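You operate a simulated robot arm through the tools that you are given. There is no shell and no other tool. Be economical: measure what you need, move in short steps, check, and stop when the job is done.

You are at the controls of a simulated two-armed robot. One attempt, no reset.

## Task
Fit the large drum in the seeder and switch it on again.
Fine: switch the seeder off before you open its cover; lay the old drum in the rack on the cabinet and close the cover before you switch on; leave vacuum, start and the blue flap alone. Where these are worked on the way, their far stop is far enough and under half their travel is too little: seeder cover.

The check looks at the end state, three seconds after you hand in, the way a careful person would. Anything else that was tipped, shoved, dropped, spilled or broken makes it a failure. A push-on lid holds only when it is set on centred and level and pressed home; a screw cap is set on level and turned clockwise until tight.

## Robot
Two 7-joint arms with two-finger parallel grippers on one trunk, on a base that drives. Base frame: it is fixed to the floor where the robot stands at the start and does not move with it; the origin is under the middle of the robot, x ahead of it, y to its left, z up. Readings come in m, rad, newtons and seconds.
The left shoulder is at the start at [0.05, 0.165, 1.223], the right one opposite. With the tool pointing down near the work surface each hand reaches from about 0.24 to 0.7 m from the robot's upright axis, wherever it stands, measured 20 degrees to its own side. Places, roughly: seed drum [0.75, 1.25, 1.25]; seeder cover [0.8, 0.1, 1.1]; seeder flap [0.6, 0.4, 1]; seeder power switch [0.5, -0.1, 0.9]; seeder start button [0.5, -0.2, 0.9]; seeder vacuum knob [0.5, -0.2, 1]. Payload 3.91 kg a hand.
Tool frame (each hand has its own): the origin (TCP) lies between the finger pads and is the grasp point; the fingertips stand 0.03 m ahead of it; z points along the fingers, y is the line along which they close. The gripper opens to 0.11 m. The fingers are 0.02 m wide and 0.01 m thick; the gripper's body (0.048 by 0.112 m) begins 0.055 m behind the TCP.
Orientation is told as [roll, pitch, yaw] about the base's x, y, z axes, in that order, counted from this pose: with the fingers straight down and closing along the base's y, the tool's x points along the base's -x, its y along +y and its z along -z.

## Interface
- The arms move only by the tool send_rows. It takes "left_commands", "right_commands" or both (then of equal length, played together; a hand with none holds still); each is a list of rows, each an object of numbers (a shift or turn left out is 0, a gripper value left out holds the last): "dx", "dy", "dz": the shift along the tool's x, y, z in units of 500 mm (1.0 is 500 mm); "ax", "ay", "az": the turn, a rotation vector about the tool's x, y, z in units of 120 degrees (1.0 is 120 degrees). In form: [{"dx": .., "dy": .., "dz": .., "ax": .., "ay": .., "az": ..}, ...]. A call has 1 to 12 rows; each row is the pose to reach, as a shift and turn from the pose commanded when the call began, along the tool's axes at that moment. "left_grip" and "right_grip" are, for a hand that has rows, the opening, from 0 (shut) to 1 (fully open), set as the call begins (left out, the last holds). A call with a number of a shift or a turn outside -1 to 1 is refused whole. Rows are played at 5 a second. More than 0.05 m and 0.15 rad between two rows, or a gripper value outside its range, and nothing of the call is played. Where a pose cannot be reached the arm comes as near as it can. A force on the tool above 90 N (or 10 N above the force at the start of the call, whichever is more), or a blocked arm, ends the call early, and 0.2 s more pass. The fingers move at their own pace (about 0.045 m/s each) and stop on an object; they squeeze with about 20 N. The grip force told is the motor's: it shows also when the fingers shut on nothing. Time passes only in rows, and 0.2 s behind the last, so rows that repeat a pose let the fingers close. The reply holds the time, the measured pose of the TCP, the force on the tool along the base axes, the opening and the grip force, in the units named above and with some noise, with the torque about the TCP (base axes, N m) and any sound that the robot's microphone picked up.
- Cameras (640 x 400 px; columns grow to the right, rows downward): "scene" is now at [0.1128, -0.0084, 1.4301]; the picture's right is [-0.07, -1.00, 0.00], its down [-0.31, 0.02, -0.95] and it looks along [0.95, -0.07, -0.31] (base axes); focal length 214 px, centre (320, 200). "left" rides on the left gripper at [0.073, -0.017, -0.103] in its tool frame; the picture's right is [0.23, 0.97, 0.00], its down [-0.76, 0.18, -0.62] and it looks along [-0.61, 0.14, 0.78] (tool axes); focal length 222 px, centre (320, 200). "right" rides on the right gripper at [0.072, 0.017, -0.103] in its tool frame; the picture's right is [-0.23, 0.97, 0.00], its down [-0.76, -0.18, -0.62] and it looks along [-0.61, -0.14, 0.78] (tool axes); focal length 222 px, centre (320, 200). There is no depth. A picture from a camera that has moved, and an enlarged one, comes with that camera's place and axes in the base frame and with its lens. The place of the scene camera against the robot may be out by one fixed shift of up to 0.018 m in any direction.
- grab_frame(camera): a new picture of that camera. It takes no simulated time.
- slide_trunk(by): slides the trunk up (or, below 0, down) by that many m; the arms and the scene camera ride with it, the base frame stays. It gives what a move gives, with no picture.
- roll_base(legs): drives the robot by 1 to 6 legs, each [ahead, left, turn to the left] in m, m and rad, along the robot's own axes; the way and the turn of a leg run together, so that a leg with both is an arc; at most 1.5 m and 3.142 rad a leg. The arms and the cameras ride along, it lands a little off, and it stops where it bumps. It gives what a move gives.
- turn_head(pan, tilt): turns the head with the scene camera to pan (to the left, within 1.396 rad either way) and tilt (down, from -0.506 to 1.204), counted from straight ahead of the robot. It gives what a move gives.
- zoom(camera, box): a new picture of the part [left, top, right, bottom] of that camera's present view, enlarged. It takes no simulated time.
- job_done(): hands the job in; it is judged then, once.

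Go step by step. Nothing tells you exact positions but the pictures and the camera data: compare them with the known pose of the tool, close in by small moves and look again before you grip or let go. The budget is 120 turns and 100 pictures, counting those below and the enlarged ones. Unless the task says otherwise, let go and move clear before handing in, and close with one line.

The tools are called after "Call:" as name(argument=value, ...) on one line, values as JSON. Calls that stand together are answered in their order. send_rows: Moves the arms, as the interface text tells. Its arguments: {"type":"object","properties":{"left_commands":{"type":"array","items":{"type":"object","properties":{"dx":{"type":"number"},"dy":{"type":"number"},"dz":{"type":"number"},"ax":{"type":"number"},"ay":{"type":"number"},"az":{"type":"number"}}}},"left_grip":{"type":"number"},"right_commands":{"type":"array","items":{"type":"object","properties":{"dx":{"type":"number"},"dy":{"type":"number"},"dz":{"type":"number"},"ax":{"type":"number"},"ay":{"type":"number"},"az":{"type":"number"}}}},"right_grip":{"type":"number"}},"required":[]} The other tools are called the same way: slide_trunk (by) slides the trunk up or down; roll_base (legs) drives the base; turn_head (pan, tilt) turns the head that bears the scene camera; grab_frame (camera) takes a picture; zoom (camera, box) takes an enlarged picture of a part of a camera's view; job_done () hands the job in.

At the start:

```text
time_s: 0.0
left_eef_pos: [0.3243, 0.1387, 1.4532]
left_tcp_rot: [-0.001, -0.001, -0.001]
left_contact_force: [-0.8, 0.4, 0.2]
left_torque: [-0.01, -0.01, -0.04]
left_width: 0.1098
left_grip_force: 0.1
right_eef_pos: [0.318, -0.1499, 1.4648]
right_tcp_rot: [0.0, 0.001, 0.001]
right_contact_force: [1.1, 0.4, 0.0]
right_torque: [0.02, -0.01, -0.02]
right_width: 0.1101
right_grip_force: 0.1
trunk travel left (down, up): [-0.443, 0.06]
robot x, y, heading: [0.002, 0.0024, 0.003]
head pan, tilt: [-0.072, 0.318]
```

scene: 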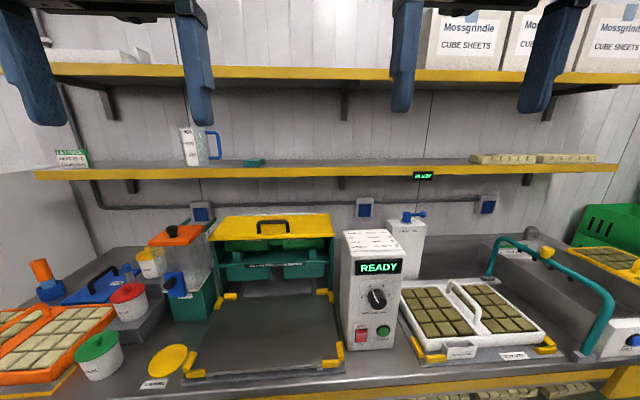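
right: 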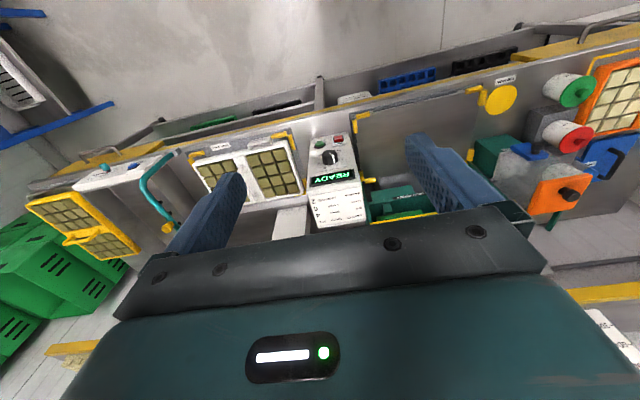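
left: 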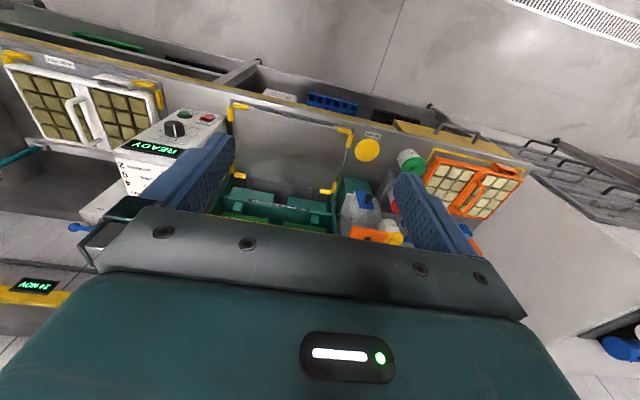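

I see the seeder (yellow cover with a black handle) ahead, and to its right the control box with READY, knob, red switch and green start. I'll look closer at the seeder and turn the head left to find the drums.

Call:
zoom(camera="scene", box=[180, 200, 420, 380])

Call:
turn_head(pan=1.0, tilt=0.3)

Call:
grab_frame(camera="scene")

```text
2.22 times, centred on (300, 290) of scene
camera zoom: at [0.1128, -0.0084, 1.4301], right [-0.07, -1.0, 0.0], down [-0.31, 0.02, -0.95], along [0.95, -0.07, -0.31], focal length 477 px, centre (364, 0)
```

zoom: 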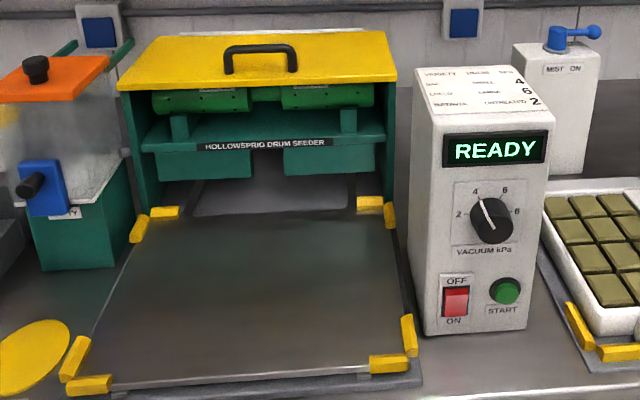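

```text
time_s: 1.3
left_eef_pos: [0.3241, 0.1393, 1.4528]
left_tcp_rot: [0.0, 0.0, 0.0]
left_contact_force: [0.4, -0.8, 1.1]
left_torque: [0.01, -0.02, 0.02]
left_width: 0.1099
left_grip_force: 0.1
right_eef_pos: [0.3184, -0.1516, 1.4641]
right_tcp_rot: [0.0, 0.001, -0.001]
right_contact_force: [0.6, 0.2, 0.0]
right_torque: [-0.01, 0.0, -0.01]
right_width: 0.1099
right_grip_force: 0.0
trunk travel left (down, up): [-0.443, 0.06]
robot x, y, heading: [0.0019, -0.0001, 0.004]
head pan, tilt: [1.0, 0.3]
```

```text
95 pictures are left
camera scene: at [0.0702, 0.0767, 1.4316], right [0.84, -0.54, 0.0], down [-0.16, -0.25, -0.96], along [0.52, 0.8, -0.3], focal length 214 px, centre (320, 200)
```

scene: 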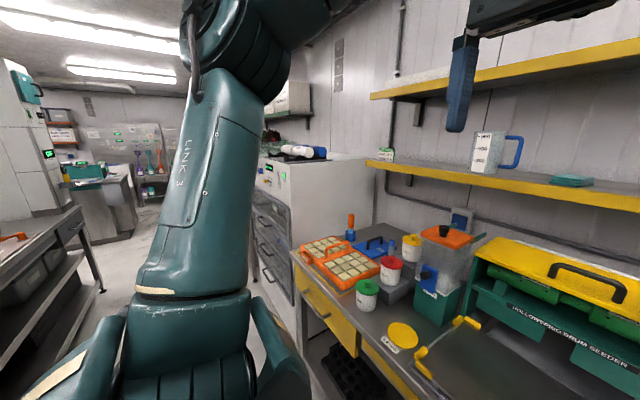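

The cabinet to the left carries something white and blue on top, likely the rack with the drum. I'll enlarge it.

Call:
zoom(camera="scene", box=[245, 120, 345, 185])

Call:
zoom(camera="scene", box=[460, 230, 640, 345])

```text
6.15 times, centred on (295, 152) of scene
camera zoom: at [0.0702, 0.0767, 1.4316], right [0.84, -0.54, 0.0], down [-0.16, -0.25, -0.96], along [0.52, 0.8, -0.3], focal length 1320 px, centre (474, 492)
```

zoom: 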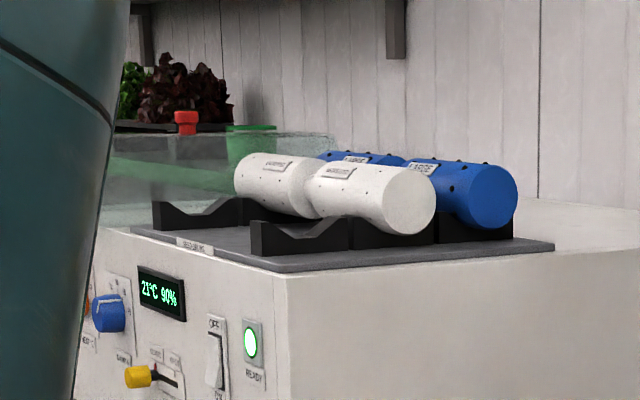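

```text
3.48 times, centred on (550, 288) of scene
camera zoom: at [0.0702, 0.0767, 1.4316], right [0.84, -0.54, 0.0], down [-0.16, -0.25, -0.96], along [0.52, 0.8, -0.3], focal length 746 px, centre (-480, -104)
```

zoom: 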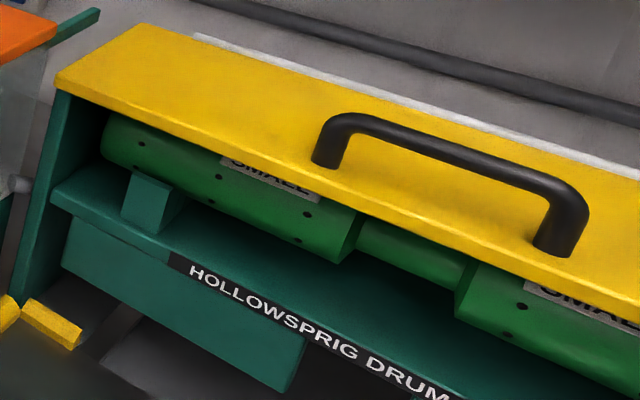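

The old drum in the seeder is the green SMALL one. The cabinet rack has two blue drums labelled LARGE at the back, white ones in front of them, and an empty front slot. First I bring the right hand, closed and tilted, in front of the control box to look at the switch.

Call:
send_rows(right_commands=[{"dz": 0.08, "ay": -0.045}, {"dz": 0.16, "ay": -0.09}, {"dz": 0.24, "ay": -0.135}, {"dz": 0.32, "ay": -0.18}, {"dz": 0.4, "ay": -0.225}, {"dz": 0.48, "ay": -0.27}, {"dz": 0.56, "ay": -0.315}, {"dz": 0.64, "ay": -0.36}, {"dz": 0.72, "ay": -0.405}, {"dz": 0.8, "ay": -0.45}, {"dx": -0.04, "dz": 0.86, "ay": -0.5}, {"dx": -0.08, "dz": 0.888, "ay": -0.5}], right_grip=0)

Call:
turn_head(pan=-0.1, tilt=0.5)

Call:
grab_frame(camera="right")

Call:
grab_frame(camera="scene")

```text
time_s: 3.9
left_eef_pos: [0.3237, 0.1361, 1.453]
left_tcp_rot: [0.001, -0.001, 0.0]
left_contact_force: [-0.2, 0.4, 0.4]
left_torque: [0.06, -0.03, 0.0]
left_width: 0.1099
left_grip_force: 0.1
right_eef_pos: [0.3823, -0.141, 1.0022]
right_tcp_rot: [0.006, -1.049, -0.006]
right_contact_force: [-0.4, -0.9, -0.1]
right_torque: [0.01, -0.03, 0.03]
right_width: 0.0003
right_grip_force: 20.4
right hand out of reach, approached as far as the arm can: row 7, 8, 9, 10, 11, 12
trunk travel left (down, up): [-0.443, 0.06]
robot x, y, heading: [0.003, -0.0033, -0.001]
head pan, tilt: [1.0, 0.3]
```

```text
time_s: 5.2
left_eef_pos: [0.3245, 0.1387, 1.4531]
left_tcp_rot: [0.002, -0.001, -0.001]
left_contact_force: [0.0, -0.6, 0.0]
left_torque: [-0.02, -0.03, 0.06]
left_width: 0.1103
left_grip_force: 0.0
right_eef_pos: [0.3817, -0.1385, 1.0033]
right_tcp_rot: [0.001, -1.047, 0.0]
right_contact_force: [-1.1, 0.0, 0.0]
right_torque: [0.01, -0.02, 0.0]
right_width: 0.0001
right_grip_force: 19.8
trunk travel left (down, up): [-0.443, 0.06]
robot x, y, heading: [-0.0046, 0.0003, -0.005]
head pan, tilt: [-0.099, 0.499]
```

```text
92 pictures are left
camera right: at [0.2557, -0.1234, 0.9921], right [0.11, 0.97, 0.2], down [-0.16, -0.18, 0.97], along [0.98, -0.14, 0.13], focal length 222 px, centre (320, 200)
```

right: 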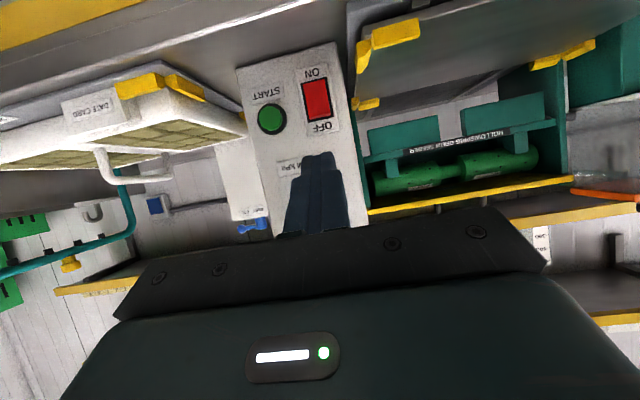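

```text
91 pictures are left
camera scene: at [0.1102, -0.0108, 1.4132], right [-0.1, -1.0, 0.0], down [-0.48, 0.05, -0.88], along [0.87, -0.09, -0.48], focal length 214 px, centre (320, 200)
```

scene: 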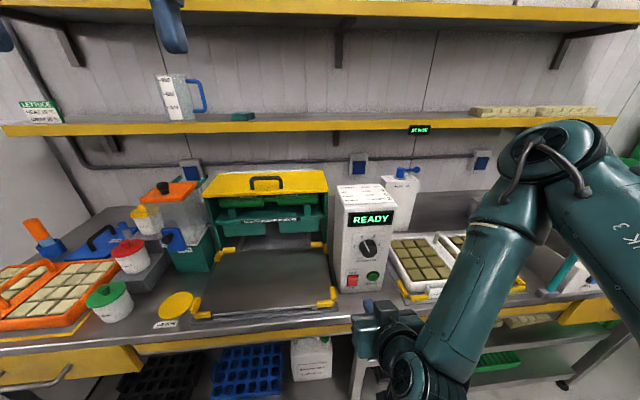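

The switch sits upside down in the hand view; I triangulate it at about (0.526, -0.145, 0.911), with OFF as its upper half. I approach to about 2.5 cm in front of that upper half.

Call:
send_rows(right_commands=[{"dx": 0.006, "dy": -0.004, "dz": 0.07}, {"dx": 0.012, "dy": -0.008, "dz": 0.14}, {"dx": 0.0174, "dy": -0.013, "dz": 0.218}, {"dx": 0.0174, "dy": -0.013, "dz": 0.218}])

Call:
grab_frame(camera="right")

Call:
zoom(camera="scene", box=[310, 170, 430, 330])

```text
time_s: 6.2
left_eef_pos: [0.3246, 0.1391, 1.4531]
left_tcp_rot: [0.001, -0.002, 0.0]
left_contact_force: [0.6, 0.2, -0.1]
left_torque: [-0.01, -0.04, 0.02]
left_width: 0.1099
left_grip_force: 0.1
right_eef_pos: [0.4745, -0.1186, 0.9586]
right_tcp_rot: [-0.006, -1.044, 0.001]
right_contact_force: [0.0, 0.5, 0.0]
right_torque: [-0.02, -0.03, 0.0]
right_width: 0.0001
right_grip_force: 20.0
right hand out of reach, approached as far as the arm can: row 1, 2, 3, 4
trunk travel left (down, up): [-0.443, 0.06]
robot x, y, heading: [0.0006, -0.0016, -0.003]
head pan, tilt: [-0.099, 0.499]
```

```text
90 pictures are left
camera right: at [0.3481, -0.1016, 0.9472], right [0.12, 0.97, 0.19], down [-0.16, -0.17, 0.97], along [0.98, -0.15, 0.13], focal length 222 px, centre (320, 200)
```

right: 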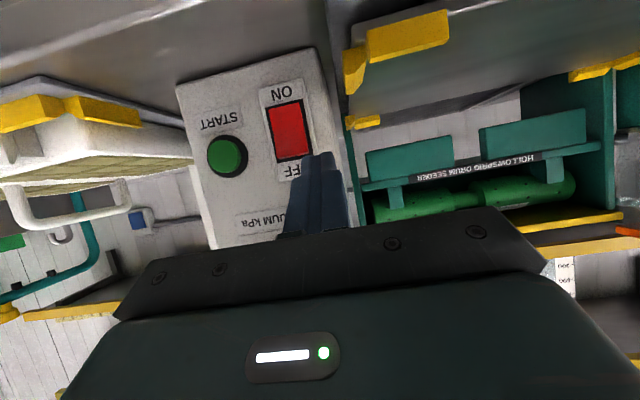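

```text
2.50 times, centred on (370, 250) of scene
camera zoom: at [0.1098, -0.0108, 1.4133], right [-0.1, -1.0, 0.0], down [-0.48, 0.05, -0.88], along [0.87, -0.09, -0.48], focal length 536 px, centre (195, 75)
```

zoom: 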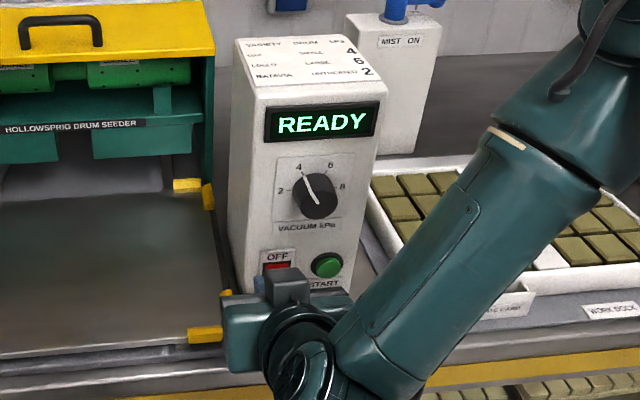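

The right arm is near its limit here. I back the base a little to give it room.

Call:
roll_base(legs=[[-0.14, 0, 0]])

Call:
send_rows(right_commands=[{"dz": 0.01}])

```text
time_s: 7.6
left_eef_pos: [0.1838, 0.1383, 1.4533]
left_tcp_rot: [0.0, -0.001, 0.0]
left_contact_force: [-0.3, 0.0, 0.7]
left_torque: [0.01, 0.01, -0.01]
left_width: 0.1099
left_grip_force: 0.1
right_eef_pos: [0.3351, -0.1183, 0.9575]
right_tcp_rot: [-0.004, -1.043, -0.003]
right_contact_force: [-0.2, -0.4, 0.3]
right_torque: [-0.01, -0.01, 0.01]
right_width: 0.0001
right_grip_force: 19.9
trunk travel left (down, up): [-0.443, 0.06]
robot x, y, heading: [-0.1387, 0.0003, -0.002]
head pan, tilt: [-0.099, 0.499]
```

```text
time_s: 8.0
left_eef_pos: [0.1856, 0.1395, 1.4521]
left_tcp_rot: [-0.001, -0.001, 0.001]
left_contact_force: [0.0, 0.0, 0.1]
left_torque: [-0.03, 0.0, 0.0]
left_width: 0.1101
left_grip_force: 0.2
right_eef_pos: [0.3402, -0.1192, 0.9545]
right_tcp_rot: [-0.006, -1.044, -0.002]
right_contact_force: [-0.2, 0.8, 0.6]
right_torque: [-0.01, 0.0, -0.01]
right_width: 0.0002
right_grip_force: 19.5
trunk travel left (down, up): [-0.443, 0.06]
robot x, y, heading: [-0.1421, -0.0018, -0.002]
head pan, tilt: [-0.099, 0.499]
```

Now I move again to the point in front of the OFF half.

Call:
send_rows(right_commands=[{"dx": -0.028, "dy": -0.013, "dz": 0.062}, {"dx": -0.056, "dy": -0.026, "dz": 0.124}, {"dx": -0.084, "dy": -0.039, "dz": 0.186}, {"dx": -0.1116, "dy": -0.052, "dz": 0.2474}, {"dx": -0.1116, "dy": -0.052, "dz": 0.2474}])

Call:
grab_frame(camera="right")

```text
time_s: 9.2
left_eef_pos: [0.1853, 0.1401, 1.4529]
left_tcp_rot: [-0.001, 0.001, 0.0]
left_contact_force: [-0.2, 0.3, 0.2]
left_torque: [0.03, 0.01, 0.01]
left_width: 0.1101
left_grip_force: 0.2
right_eef_pos: [0.4722, -0.1445, 0.9408]
right_tcp_rot: [-0.009, -1.042, 0.002]
right_contact_force: [-0.4, -0.2, 0.1]
right_torque: [-0.03, -0.03, 0.0]
right_width: 0.0
right_grip_force: 20.0
trunk travel left (down, up): [-0.443, 0.06]
robot x, y, heading: [-0.1423, 0.0025, 0.002]
head pan, tilt: [-0.099, 0.499]
```

```text
88 pictures are left
camera right: at [0.3462, -0.127, 0.9302], right [0.12, 0.97, 0.19], down [-0.15, -0.17, 0.97], along [0.98, -0.15, 0.13], focal length 222 px, centre (320, 200)
```

right: 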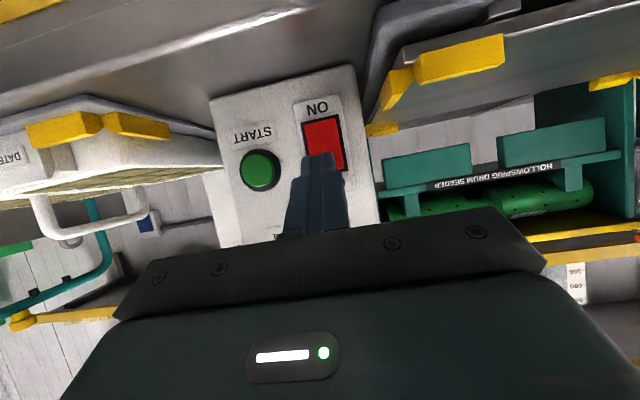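

The tip is lined up with the OFF half, so I push forward slowly.

Call:
send_rows(right_commands=[{"dx": -0.01, "dz": 0.0173}, {"dx": -0.02, "dz": 0.0346}, {"dx": -0.025, "dz": 0.0433}, {"dx": -0.03, "dz": 0.052}, {"dx": -0.035, "dz": 0.0606}, {"dx": -0.04, "dz": 0.0693}])

Call:
grab_frame(camera="right")

```text
time_s: 10.6
left_eef_pos: [0.1727, 0.1381, 1.4574]
left_tcp_rot: [0.001, -0.009, -0.001]
left_contact_force: [-0.6, -0.1, -0.1]
left_torque: [-0.02, 0.03, -0.03]
left_width: 0.1101
left_grip_force: 0.0
right_eef_pos: [0.5016, -0.145, 0.9419]
right_tcp_rot: [0.001, -1.035, -0.001]
right_contact_force: [-80.9, -13.2, 16.2]
right_torque: [0.04, 0.28, -0.24]
right_width: 0.0001
right_grip_force: 19.3
trunk travel left (down, up): [-0.443, 0.06]
robot x, y, heading: [-0.1406, 0.0011, 0.001]
head pan, tilt: [-0.099, 0.499]
```

```text
87 pictures are left
camera right: at [0.3743, -0.1288, 0.932], right [0.12, 0.97, 0.2], down [-0.15, -0.18, 0.97], along [0.98, -0.14, 0.12], focal length 222 px, centre (320, 200)
```

right: 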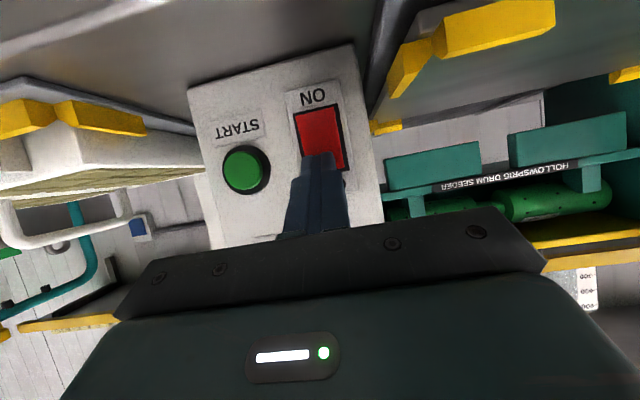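

The push met about 80 N. I back off and look at the rocker and the display.

Call:
send_rows(right_commands=[{"dx": 0.02, "dz": -0.0346}, {"dx": 0.05, "dz": -0.0866}, {"dx": 0.07, "dz": -0.15}, {"dx": 0.07, "dz": -0.22}])

Call:
zoom(camera="scene", box=[310, 150, 430, 310])

Call:
zoom(camera="right", box=[220, 60, 400, 200])

```text
time_s: 11.6
left_eef_pos: [0.1841, 0.1378, 1.4536]
left_tcp_rot: [0.001, -0.001, 0.001]
left_contact_force: [0.4, -0.2, -0.2]
left_torque: [-0.02, -0.02, -0.01]
left_width: 0.1098
left_grip_force: 0.1
right_eef_pos: [0.4033, -0.1417, 0.9682]
right_tcp_rot: [-0.009, -1.042, -0.003]
right_contact_force: [0.3, 0.3, -0.3]
right_torque: [0.0, 0.0, -0.01]
right_width: 0.0001
right_grip_force: 19.4
trunk travel left (down, up): [-0.443, 0.06]
robot x, y, heading: [-0.1377, 0.0026, 0.0]
head pan, tilt: [-0.099, 0.499]
```

```text
2.50 times, centred on (370, 230) of scene
camera zoom: at [-0.0295, -0.0108, 1.4133], right [-0.1, -0.99, 0.0], down [-0.48, 0.05, -0.88], along [0.87, -0.09, -0.48], focal length 536 px, centre (195, 125)
```

zoom: 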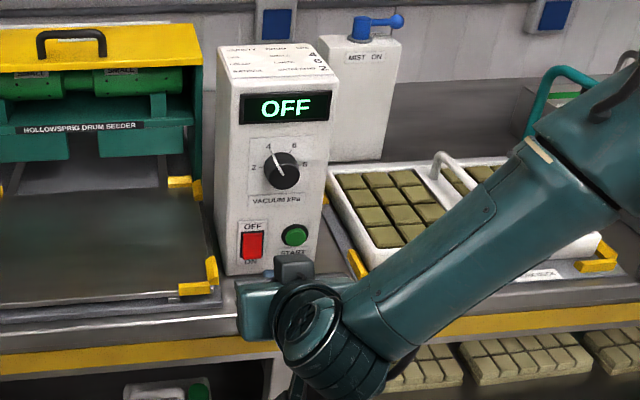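

```text
2.86 times, centred on (310, 130) of right
camera zoom: at [0.2767, -0.1247, 0.9585], right [0.12, 0.97, 0.19], down [-0.16, -0.17, 0.97], along [0.98, -0.15, 0.13], focal length 635 px, centre (349, 400)
```

zoom: 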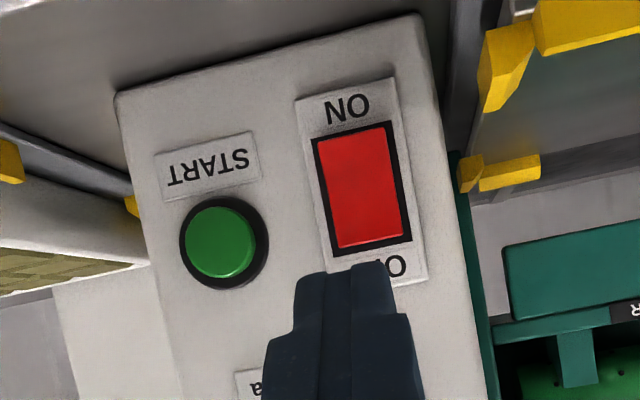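

The display now says OFF. I retract the right hand up and drive back in, to look at the cover and its handle.

Call:
send_rows(right_commands=[{"dx": -0.06, "dy": -0.01, "dz": -0.057, "ay": 0.05}, {"dx": -0.12, "dy": -0.02, "dz": -0.115, "ay": 0.1}, {"dx": -0.18, "dy": -0.03, "dz": -0.172, "ay": 0.15}, {"dx": -0.24, "dy": -0.04, "dz": -0.23, "ay": 0.2}, {"dx": -0.3, "dy": -0.05, "dz": -0.287, "ay": 0.25}, {"dx": -0.36, "dy": -0.06, "dz": -0.344, "ay": 0.3}, {"dx": -0.42, "dy": -0.07, "dz": -0.401, "ay": 0.35}, {"dx": -0.48, "dy": -0.08, "dz": -0.458, "ay": 0.4}, {"dx": -0.54, "dy": -0.09, "dz": -0.515, "ay": 0.45}, {"dx": -0.593, "dy": -0.1, "dz": -0.573, "ay": 0.5}, {"dx": -0.593, "dy": -0.1, "dz": -0.573, "ay": 0.5}])

Call:
roll_base(legs=[[0.2, 0.06, 0]])

Call:
turn_head(pan=0.0, tilt=0.5)

Call:
grab_frame(camera="scene")

Call:
grab_frame(camera="left")

```text
time_s: 14.0
left_eef_pos: [0.1858, 0.138, 1.4534]
left_tcp_rot: [0.001, 0.002, 0.0]
left_contact_force: [0.8, -0.9, -0.3]
left_torque: [-0.01, 0.02, -0.01]
left_width: 0.1102
left_grip_force: 0.1
right_eef_pos: [0.3039, -0.1944, 1.3668]
right_tcp_rot: [-0.001, 0.005, -0.005]
right_contact_force: [1.0, -0.2, -0.2]
right_torque: [0.0, 0.03, 0.01]
right_width: 0.0
right_grip_force: 20.0
trunk travel left (down, up): [-0.443, 0.06]
robot x, y, heading: [-0.1369, -0.0008, 0.005]
head pan, tilt: [-0.099, 0.499]
```

```text
time_s: 15.6
left_eef_pos: [0.384, 0.1994, 1.4532]
left_tcp_rot: [-0.001, 0.001, 0.001]
left_contact_force: [0.0, 0.0, -0.3]
left_torque: [0.01, 0.03, 0.02]
left_width: 0.11
left_grip_force: 0.2
right_eef_pos: [0.5034, -0.1328, 1.3668]
right_tcp_rot: [-0.004, 0.004, -0.006]
right_contact_force: [0.7, -0.1, 0.0]
right_torque: [-0.02, 0.0, 0.0]
right_width: 0.0
right_grip_force: 19.9
trunk travel left (down, up): [-0.443, 0.06]
robot x, y, heading: [0.0653, 0.0603, 0.001]
head pan, tilt: [-0.099, 0.499]
```

```text
time_s: 16.3
left_eef_pos: [0.3847, 0.1989, 1.4525]
left_tcp_rot: [0.0, -0.002, 0.002]
left_contact_force: [-0.5, 0.1, 0.1]
left_torque: [0.01, 0.01, 0.01]
left_width: 0.1097
left_grip_force: 0.1
right_eef_pos: [0.5039, -0.1332, 1.3668]
right_tcp_rot: [-0.002, 0.003, -0.006]
right_contact_force: [0.0, 0.0, 0.2]
right_torque: [-0.01, 0.01, 0.0]
right_width: 0.0
right_grip_force: 19.7
trunk travel left (down, up): [-0.443, 0.06]
robot x, y, heading: [0.0603, 0.0587, -0.001]
head pan, tilt: [0.0, 0.499]
```

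```text
84 pictures are left
camera scene: at [0.1716, 0.0569, 1.4132], right [0.0, -1.0, 0.0], down [-0.48, 0.0, -0.88], along [0.88, 0.0, -0.48], focal length 214 px, centre (320, 200)
```

scene: 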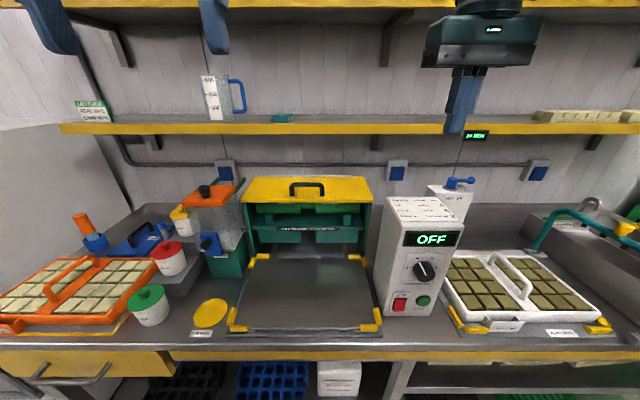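

```text
83 pictures are left
camera left: at [0.3123, 0.1816, 1.5565], right [-0.23, 0.97, 0.0], down [0.76, 0.18, 0.62], along [0.61, 0.14, -0.78], focal length 222 px, centre (320, 200)
```

left: 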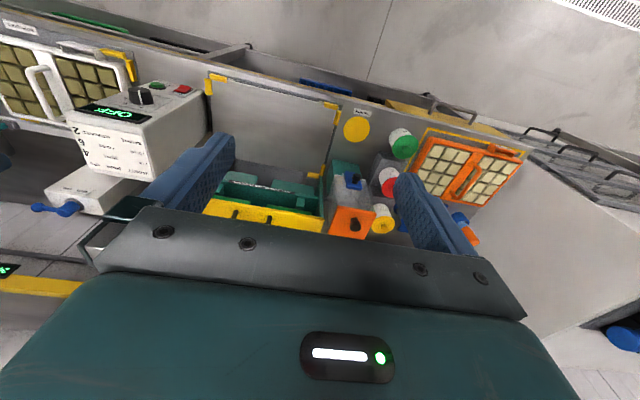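

I place the handle at about (0.77, 0.10, 1.12). I turn the left hand so its fingers close along x and bring it above and in front of the handle, tucking the right hand back.

Call:
send_rows(left_commands=[{"dx": -0.05, "dy": -0.018, "dz": 0.02, "az": 0.0682}, {"dx": -0.1, "dy": -0.036, "dz": 0.04, "az": 0.1364}, {"dx": -0.15, "dy": -0.055, "dz": 0.06, "az": 0.2046}, {"dx": -0.21, "dy": -0.073, "dz": 0.08, "az": 0.2728}, {"dx": -0.26, "dy": -0.091, "dz": 0.11, "az": 0.341}, {"dx": -0.32, "dy": -0.11, "dz": 0.13, "az": 0.4092}, {"dx": -0.37, "dy": -0.127, "dz": 0.15, "az": 0.4774}, {"dx": -0.42, "dy": -0.145, "dz": 0.17, "az": 0.5456}, {"dx": -0.47, "dy": -0.163, "dz": 0.2, "az": 0.6138}, {"dx": -0.53, "dy": -0.18, "dz": 0.22, "az": 0.682}, {"dx": -0.58, "dy": -0.2, "dz": 0.24, "az": 0.75}, {"dx": -0.58, "dy": -0.2, "dz": 0.24, "az": 0.75}], left_grip=0.6, right_commands=[{"dx": 0.03, "dy": -0.02}, {"dx": 0.06, "dy": -0.04}, {"dx": 0.09, "dy": -0.06}, {"dx": 0.12, "dy": -0.08}, {"dx": 0.15, "dy": -0.1}, {"dx": 0.18, "dy": -0.12}, {"dx": 0.21, "dy": -0.14}, {"dx": 0.24, "dy": -0.16}, {"dx": 0.27, "dy": -0.18}, {"dx": 0.3, "dy": -0.2}, {"dx": 0.3, "dy": -0.2}, {"dx": 0.3, "dy": -0.2}])

Call:
grab_frame(camera="left")

Call:
grab_frame(camera="scene")

```text
time_s: 18.9
left_eef_pos: [0.3929, 0.0588, 1.2485]
left_tcp_rot: [0.001, -0.001, -1.568]
left_contact_force: [0.3, -0.5, 0.6]
left_torque: [-0.01, -0.01, 0.02]
left_width: 0.0658
left_grip_force: 0.0
left hand out of reach, approached as far as the arm can: row 5, 6, 7, 8, 9, 10, 11, 12
right_eef_pos: [0.356, -0.2312, 1.3656]
right_tcp_rot: [-0.003, 0.004, -0.003]
right_contact_force: [0.7, 0.5, 0.0]
right_torque: [0.0, -0.03, 0.04]
right_width: 0.0001
right_grip_force: 20.1
trunk travel left (down, up): [-0.443, 0.06]
robot x, y, heading: [0.0627, 0.0576, 0.003]
head pan, tilt: [0.0, 0.499]
```

```text
82 pictures are left
camera left: at [0.3751, 0.1316, 1.3523], right [0.97, 0.23, 0.0], down [0.18, -0.76, 0.62], along [0.14, -0.61, -0.78], focal length 222 px, centre (320, 200)
```

left: 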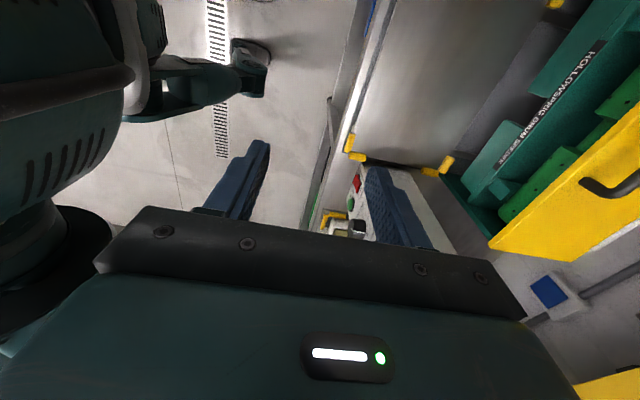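

```text
81 pictures are left
camera scene: at [0.1718, 0.0572, 1.4132], right [0.0, -1.0, 0.0], down [-0.48, 0.0, -0.88], along [0.88, 0.0, -0.48], focal length 214 px, centre (320, 200)
```

scene: 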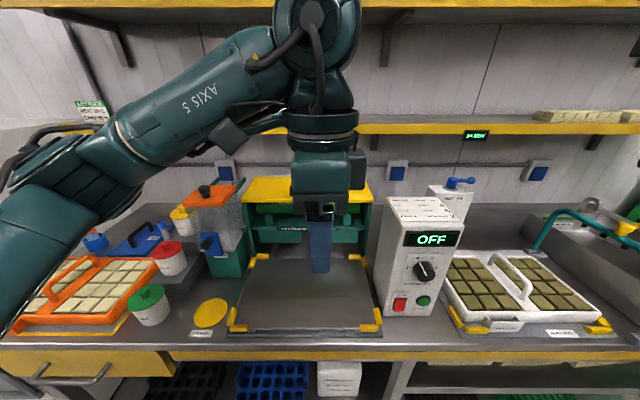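

The tool-down pose is out of reach up here, so I'll raise the trunk, drive a little closer, and come at the handle with the fingers slanting forward at 45°.

Call:
slide_trunk(by=0.06)

Call:
roll_base(legs=[[0.07, 0.02, 0]])

Call:
grab_frame(camera="left")

```text
time_s: 19.9
left_eef_pos: [0.3927, 0.0577, 1.3082]
left_tcp_rot: [0.002, -0.001, -1.569]
left_contact_force: [-0.7, -0.7, 0.1]
left_torque: [0.0, 0.01, -0.01]
left_width: 0.0661
left_grip_force: 0.0
right_eef_pos: [0.3551, -0.2312, 1.4252]
right_tcp_rot: [-0.001, 0.004, -0.006]
right_contact_force: [-0.2, 0.5, -0.4]
right_torque: [0.03, 0.02, 0.01]
right_width: 0.0
right_grip_force: 19.6
trunk travel left (down, up): [-0.503, 0.0]
robot x, y, heading: [0.0608, 0.0615, -0.001]
head pan, tilt: [0.0, 0.499]
```

```text
time_s: 20.9
left_eef_pos: [0.4619, 0.0781, 1.3081]
left_tcp_rot: [0.001, -0.002, -1.569]
left_contact_force: [0.0, 1.1, 0.2]
left_torque: [0.0, 0.01, -0.02]
left_width: 0.0663
left_grip_force: 0.1
right_eef_pos: [0.4252, -0.2119, 1.4252]
right_tcp_rot: [-0.005, 0.006, -0.004]
right_contact_force: [0.7, 0.3, 0.4]
right_torque: [0.0, 0.01, 0.0]
right_width: 0.0001
right_grip_force: 20.0
trunk travel left (down, up): [-0.503, 0.0]
robot x, y, heading: [0.1314, 0.0799, -0.003]
head pan, tilt: [0.0, 0.499]
```

```text
80 pictures are left
camera left: at [0.4455, 0.1509, 1.4119], right [0.97, 0.23, 0.0], down [0.18, -0.76, 0.62], along [0.14, -0.61, -0.78], focal length 222 px, centre (320, 200)
```

left: 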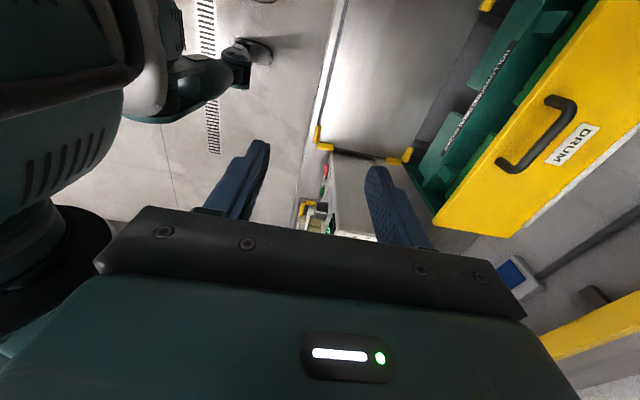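

The handle is now at about (0.782, 0.098, 1.116). I move to a standoff about 9 cm short of it with the fingers at 45°.

Call:
send_rows(left_commands=[{"dx": 0.006, "dy": 0.073, "dz": 0.037, "ax": -0.054}, {"dx": 0.012, "dy": 0.146, "dz": 0.074, "ax": -0.108}, {"dx": 0.017, "dy": 0.219, "dz": 0.11, "ax": -0.161}, {"dx": 0.023, "dy": 0.292, "dz": 0.147, "ax": -0.215}, {"dx": 0.029, "dy": 0.365, "dz": 0.183, "ax": -0.268}, {"dx": 0.034, "dy": 0.438, "dz": 0.22, "ax": -0.322}, {"dx": 0.04, "dy": 0.512, "dz": 0.256, "ax": -0.375}, {"dx": 0.04, "dy": 0.512, "dz": 0.256, "ax": -0.375}])

Call:
grab_frame(camera="left")

Call:
grab_frame(camera="scene")

```text
time_s: 22.7
left_eef_pos: [0.7176, 0.103, 1.1815]
left_tcp_rot: [0.795, -0.001, -1.569]
left_contact_force: [0.5, -0.4, 0.5]
left_torque: [0.02, -0.02, 0.05]
left_width: 0.066
left_grip_force: 0.1
left hand out of reach, approached as far as the arm can: row 1, 2, 3, 4, 5, 6
right_eef_pos: [0.4199, -0.2147, 1.4274]
right_tcp_rot: [0.0, -0.002, -0.004]
right_contact_force: [-0.5, -1.1, 0.7]
right_torque: [0.05, -0.08, 0.01]
right_width: 0.0
right_grip_force: 20.2
trunk travel left (down, up): [-0.503, 0.0]
robot x, y, heading: [0.1298, 0.0768, 0.001]
head pan, tilt: [0.0, 0.499]
```

```text
79 pictures are left
camera left: at [0.6318, 0.177, 1.2428], right [0.68, 0.23, 0.7], down [-0.32, -0.76, 0.56], along [0.66, -0.61, -0.45], focal length 222 px, centre (320, 200)
```

left: 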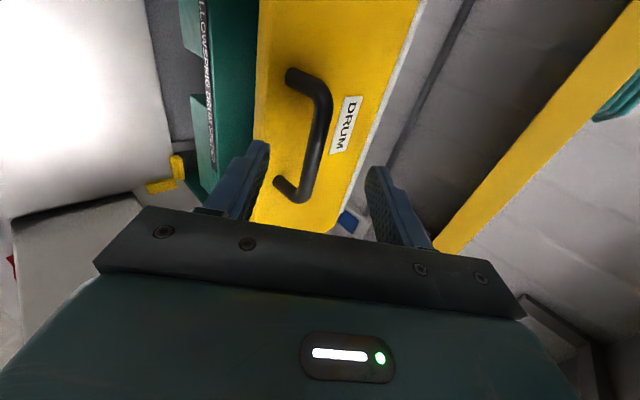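

```text
78 pictures are left
camera scene: at [0.2362, 0.0744, 1.4734], right [0.0, -1.0, 0.0], down [-0.47, 0.0, -0.88], along [0.88, 0.0, -0.47], focal length 214 px, centre (320, 200)
```

scene: 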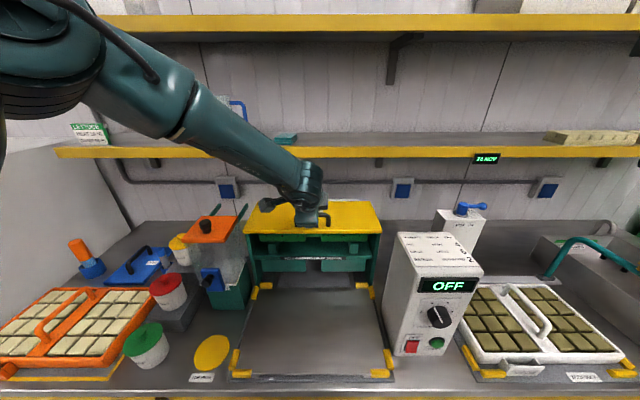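

The bar is well centred between the fingers at about (0.778, 0.098, 1.12). I narrow the gripper and advance to just short of it to check.

Call:
send_rows(left_commands=[{"dx": -0.004}, {"dx": -0.008, "dz": 0.04}, {"dx": -0.01, "dz": 0.08}, {"dx": -0.01, "dz": 0.09}], left_grip=0.4)

Call:
grab_frame(camera="left")

Call:
zoom(camera="scene", box=[230, 140, 400, 280])

```text
time_s: 23.7
left_eef_pos: [0.7249, 0.1012, 1.1725]
left_tcp_rot: [0.79, -0.001, -1.567]
left_contact_force: [-0.1, 0.9, 1.4]
left_torque: [0.0, 0.02, -0.01]
left_width: 0.0441
left_grip_force: 0.1
left hand out of reach, approached as far as the arm can: row 2, 3, 4
right_eef_pos: [0.4243, -0.2119, 1.4248]
right_tcp_rot: [0.0, 0.001, -0.006]
right_contact_force: [0.4, -0.8, -0.3]
right_torque: [-0.01, -0.01, 0.01]
right_width: 0.0002
right_grip_force: 20.1
trunk travel left (down, up): [-0.503, 0.0]
robot x, y, heading: [0.1306, 0.0756, -0.001]
head pan, tilt: [0.0, 0.499]
```

```text
77 pictures are left
camera left: at [0.6401, 0.1733, 1.2333], right [0.69, 0.23, 0.69], down [-0.31, -0.76, 0.57], along [0.66, -0.61, -0.45], focal length 222 px, centre (320, 200)
```

left: 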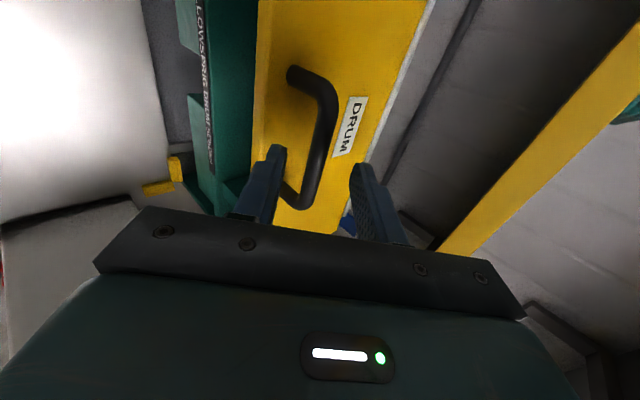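

```text
2.86 times, centred on (315, 210) of scene
camera zoom: at [0.2407, 0.0763, 1.4728], right [0.0, -1.0, 0.0], down [-0.48, 0.0, -0.88], along [0.88, 0.0, -0.48], focal length 613 px, centre (334, 171)
```

zoom: 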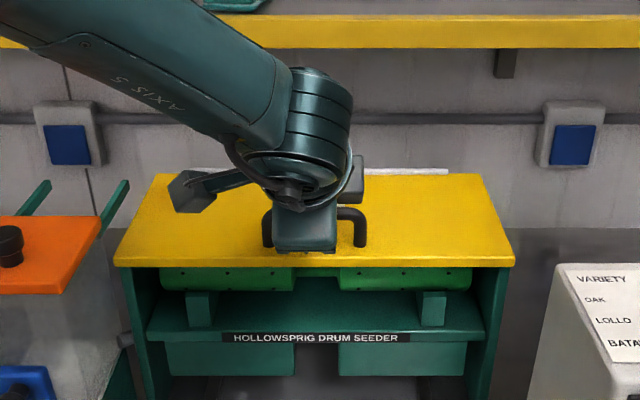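

The arm is at its reach limit, so I pull the hand back and drive the base a little closer, watching for a bump.

Call:
send_rows(left_commands=[{"dy": -0.03, "dz": -0.07}, {"dy": -0.057, "dz": -0.141}])

Call:
roll_base(legs=[[0.08, 0, 0]])

Call:
grab_frame(camera="left")

```text
time_s: 24.3
left_eef_pos: [0.6545, 0.1008, 1.2029]
left_tcp_rot: [0.786, 0.0, -1.568]
left_contact_force: [-0.1, 0.3, -0.1]
left_torque: [0.0, -0.02, 0.03]
left_width: 0.0441
left_grip_force: 0.1
right_eef_pos: [0.4244, -0.2125, 1.4266]
right_tcp_rot: [-0.003, 0.002, -0.003]
right_contact_force: [-0.5, 0.1, 0.3]
right_torque: [0.01, -0.01, -0.01]
right_width: 0.0
right_grip_force: 19.9
trunk travel left (down, up): [-0.503, 0.0]
robot x, y, heading: [0.1289, 0.0793, 0.003]
head pan, tilt: [0.0, 0.499]
```

```text
time_s: 25.4
left_eef_pos: [0.7358, 0.1009, 1.2024]
left_tcp_rot: [0.786, -0.001, -1.566]
left_contact_force: [0.1, -0.1, -0.3]
left_torque: [0.01, 0.01, -0.03]
left_width: 0.0439
left_grip_force: 0.0
right_eef_pos: [0.5051, -0.2117, 1.4255]
right_tcp_rot: [-0.002, 0.002, -0.003]
right_contact_force: [-0.5, -0.3, -0.1]
right_torque: [-0.01, 0.06, -0.01]
right_width: 0.0
right_grip_force: 20.2
trunk travel left (down, up): [-0.503, 0.0]
robot x, y, heading: [0.2117, 0.0772, 0.0]
head pan, tilt: [0.0, 0.499]
```

```text
75 pictures are left
camera left: at [0.6503, 0.1735, 1.2634], right [0.69, 0.23, 0.69], down [-0.31, -0.76, 0.57], along [0.66, -0.6, -0.45], focal length 222 px, centre (320, 200)
```

left: 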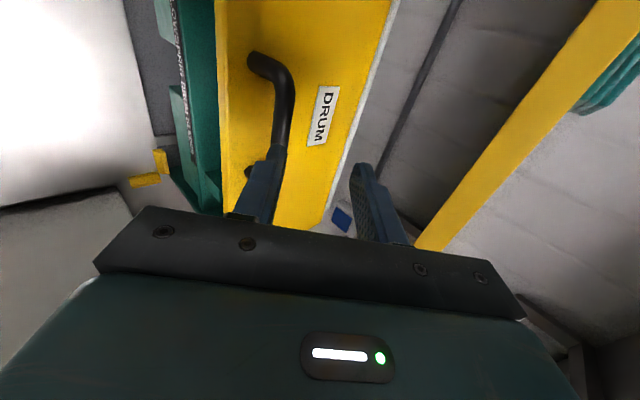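

No bump. The bar now lies about 3 cm off the tool axis, so I shift sideways and advance partly.

Call:
send_rows(left_commands=[{"dy": -0.029, "dx": -0.003}, {"dy": -0.058, "dx": -0.006}, {"dy": -0.058, "dx": -0.006, "dz": 0.045}, {"dy": -0.058, "dx": -0.006, "dz": 0.09}, {"dy": -0.058, "dx": -0.006, "dz": 0.09}])

Call:
grab_frame(camera="left")

Call:
zoom(camera="scene", box=[230, 140, 400, 280])

```text
time_s: 26.6
left_eef_pos: [0.745, 0.0982, 1.1528]
left_tcp_rot: [0.791, -0.002, -1.568]
left_contact_force: [-7.3, 1.1, 9.5]
left_torque: [0.08, 0.29, 0.01]
left_width: 0.0431
left_grip_force: 0.0
right_eef_pos: [0.5024, -0.2112, 1.4253]
right_tcp_rot: [-0.002, 0.0, -0.002]
right_contact_force: [0.0, -0.5, 0.4]
right_torque: [-0.02, 0.03, 0.01]
right_width: 0.0
right_grip_force: 20.6
trunk travel left (down, up): [-0.503, 0.0]
robot x, y, heading: [0.2095, 0.0834, 0.001]
head pan, tilt: [0.0, 0.499]
```

```text
74 pictures are left
camera left: at [0.6598, 0.1704, 1.2135], right [0.68, 0.23, 0.69], down [-0.31, -0.76, 0.57], along [0.66, -0.61, -0.45], focal length 222 px, centre (320, 200)
```

left: 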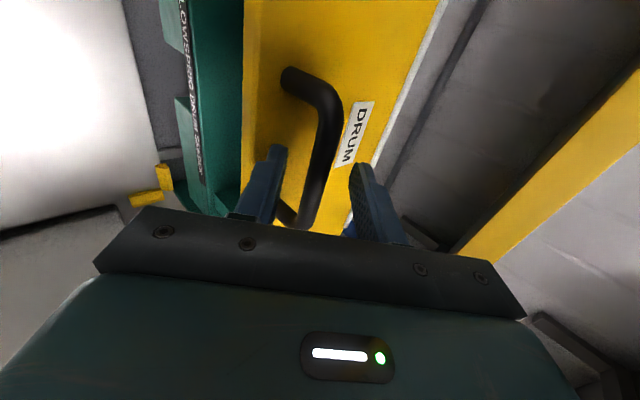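

```text
2.86 times, centred on (315, 210) of scene
camera zoom: at [0.3182, 0.0769, 1.4731], right [0.0, -1.0, 0.0], down [-0.48, 0.0, -0.88], along [0.88, 0.0, -0.48], focal length 613 px, centre (334, 171)
```

zoom: 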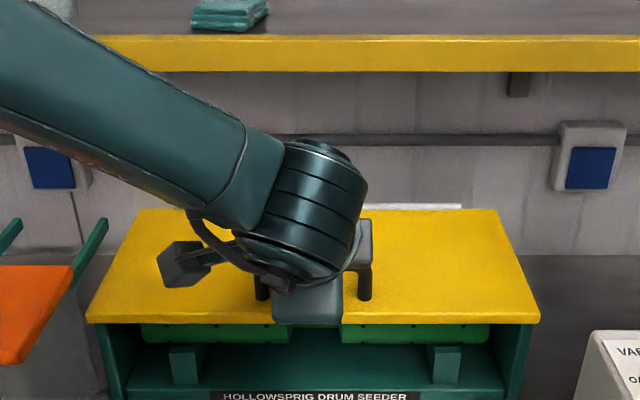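

The lower finger just touched the cover, so the bar must be about 2 cm past the TCP and already between the fingertips. I ease back slightly and close.

Call:
send_rows(left_commands=[{"dz": -0.006}, {"dz": -0.006}, {"dz": -0.006}, {"dz": -0.006}, {"dz": -0.006}], left_grip=0.0)

Call:
grab_frame(camera="left")

```text
time_s: 27.8
left_eef_pos: [0.7446, 0.0986, 1.1524]
left_tcp_rot: [0.787, -0.001, -1.566]
left_contact_force: [-3.9, 1.9, -3.6]
left_torque: [0.47, 0.23, -0.6]
left_width: 0.0129
left_grip_force: 45.5
right_eef_pos: [0.5032, -0.2118, 1.4263]
right_tcp_rot: [-0.003, 0.001, -0.003]
right_contact_force: [-0.5, 0.2, 0.1]
right_torque: [0.0, 0.02, -0.04]
right_width: 0.0001
right_grip_force: 20.1
trunk travel left (down, up): [-0.503, 0.0]
robot x, y, heading: [0.2089, 0.0784, -0.003]
head pan, tilt: [0.0, 0.499]
```

```text
72 pictures are left
camera left: at [0.6588, 0.1709, 1.2142], right [0.69, 0.23, 0.69], down [-0.31, -0.76, 0.57], along [0.66, -0.6, -0.45], focal length 222 px, centre (320, 200)
```

left: 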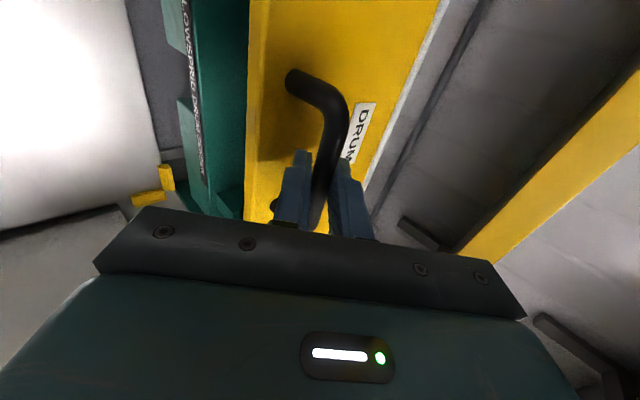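

I have the bar (12.9 mm). The cover seems hinged at its back edge near (0.905, 1.10), so I lift along that arc by 20° and check the forces.

Call:
send_rows(left_commands=[{"dy": 0.022, "dz": -0.0123, "ax": -0.021}, {"dy": 0.0447, "dz": -0.0223, "ax": -0.0417}, {"dy": 0.0686, "dz": -0.0301, "ax": -0.0625}, {"dy": 0.0928, "dz": -0.0356, "ax": -0.0833}, {"dy": 0.0928, "dz": -0.0356, "ax": -0.0833}])

Call:
grab_frame(camera="scene")

```text
time_s: 29.0
left_eef_pos: [0.7648, 0.0977, 1.1983]
left_tcp_rot: [0.965, -0.001, -1.563]
left_contact_force: [-3.9, 4.6, -2.4]
left_torque: [0.49, 0.12, -0.83]
left_width: 0.0128
left_grip_force: 45.3
right_eef_pos: [0.504, -0.2109, 1.4246]
right_tcp_rot: [-0.004, 0.001, -0.004]
right_contact_force: [-0.5, -0.2, 0.3]
right_torque: [0.01, 0.0, 0.0]
right_width: 0.0
right_grip_force: 19.9
trunk travel left (down, up): [-0.503, 0.0]
robot x, y, heading: [0.2104, 0.0826, 0.001]
head pan, tilt: [0.0, 0.499]
```

```text
71 pictures are left
camera scene: at [0.3201, 0.0777, 1.4728], right [0.0, -1.0, 0.0], down [-0.48, 0.0, -0.88], along [0.88, 0.0, -0.48], focal length 214 px, centre (320, 200)
```

scene: 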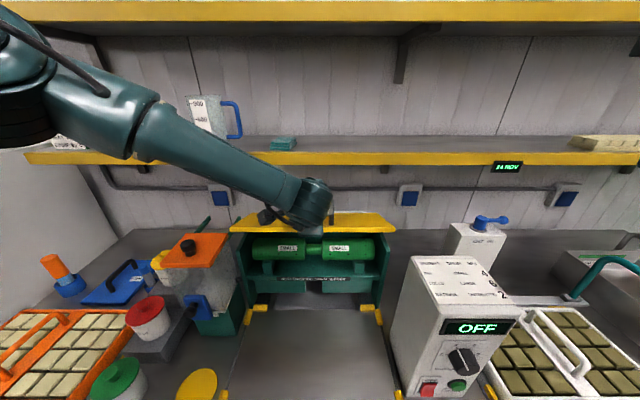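

The cover follows the arc with little force. I continue to about 60°.

Call:
send_rows(left_commands=[{"dy": 0.0247, "dz": 0.002, "ax": -0.0208}, {"dy": 0.0494, "dz": 0.0047, "ax": -0.0417}, {"dy": 0.0735, "dz": 0.0115, "ax": -0.0625}, {"dy": 0.0973, "dz": 0.019, "ax": -0.0833}, {"dy": 0.12, "dz": 0.0295, "ax": -0.104}, {"dy": 0.1423, "dz": 0.042, "ax": -0.125}, {"dy": 0.1627, "dz": 0.057, "ax": -0.146}, {"dy": 0.1824, "dz": 0.0734, "ax": -0.1667}, {"dy": 0.1824, "dz": 0.0734, "ax": -0.1667}])

Call:
grab_frame(camera="scene")

```text
time_s: 30.7
left_eef_pos: [0.8157, 0.0974, 1.2433]
left_tcp_rot: [1.25, -0.001, -1.572]
left_contact_force: [-54.8, 11.7, 26.1]
left_torque: [1.28, 4.49, 1.31]
left_width: 0.0126
left_grip_force: 45.3
right_eef_pos: [0.4915, -0.2092, 1.4294]
right_tcp_rot: [-0.006, -0.009, -0.001]
right_contact_force: [-1.1, 0.1, -0.6]
right_torque: [-0.01, 0.0, -0.01]
right_width: 0.0
right_grip_force: 20.6
trunk travel left (down, up): [-0.503, 0.0]
robot x, y, heading: [0.2066, 0.0805, 0.003]
head pan, tilt: [0.0, 0.499]
stopped in row 8 (left hand): the force on the tool passed its limit at 98 N (the readings are from after the stop); the commanded pose is now the measured one
```

```text
70 pictures are left
camera scene: at [0.3055, 0.0798, 1.4747], right [0.0, -1.0, 0.0], down [-0.47, 0.0, -0.88], along [0.88, 0.0, -0.47], focal length 214 px, centre (320, 200)
```

scene: 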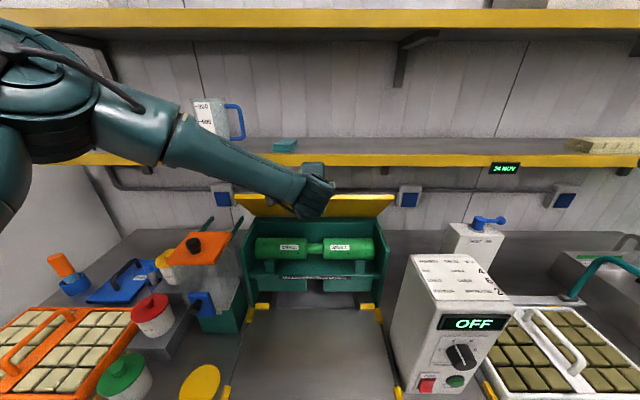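

I had the sense wrong: the lid's top face turns toward the wall as it opens, so my fingers now press on its front edge at about 47°. I rotate the left hand back around the bar to relieve it; the right hand can push the lid from below afterwards.

Call:
send_rows(left_commands=[{"dy": 0.004, "dz": 0.001, "ax": 0.055}, {"dy": 0.009, "dz": 0.002, "ax": 0.11}, {"dy": 0.013, "dz": 0.003, "ax": 0.166}, {"dy": 0.017, "dz": 0.004, "ax": 0.221}, {"dy": 0.017, "dz": 0.004, "ax": 0.221}])

Call:
grab_frame(camera="left")

```text
time_s: 31.9
left_eef_pos: [0.8274, 0.0966, 1.2465]
left_tcp_rot: [0.965, 0.003, -1.569]
left_contact_force: [-14.5, 3.6, 27.8]
left_torque: [0.74, -0.09, -0.11]
left_width: 0.0126
left_grip_force: 44.8
left hand out of reach, approached as far as the arm can: row 3, 4, 5
right_eef_pos: [0.4967, -0.2115, 1.4271]
right_tcp_rot: [-0.004, -0.004, -0.002]
right_contact_force: [0.5, -0.4, 0.1]
right_torque: [0.01, -0.01, 0.0]
right_width: 0.0
right_grip_force: 19.9
trunk travel left (down, up): [-0.503, 0.0]
robot x, y, heading: [0.2079, 0.0768, 0.007]
head pan, tilt: [0.0, 0.499]
```

```text
69 pictures are left
camera left: at [0.7334, 0.17, 1.2916], right [0.55, 0.23, 0.8], down [-0.41, -0.76, 0.5], along [0.72, -0.61, -0.33], focal length 222 px, centre (320, 200)
```

left: 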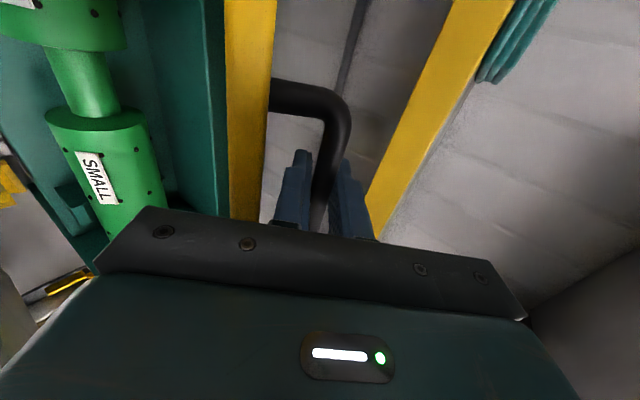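

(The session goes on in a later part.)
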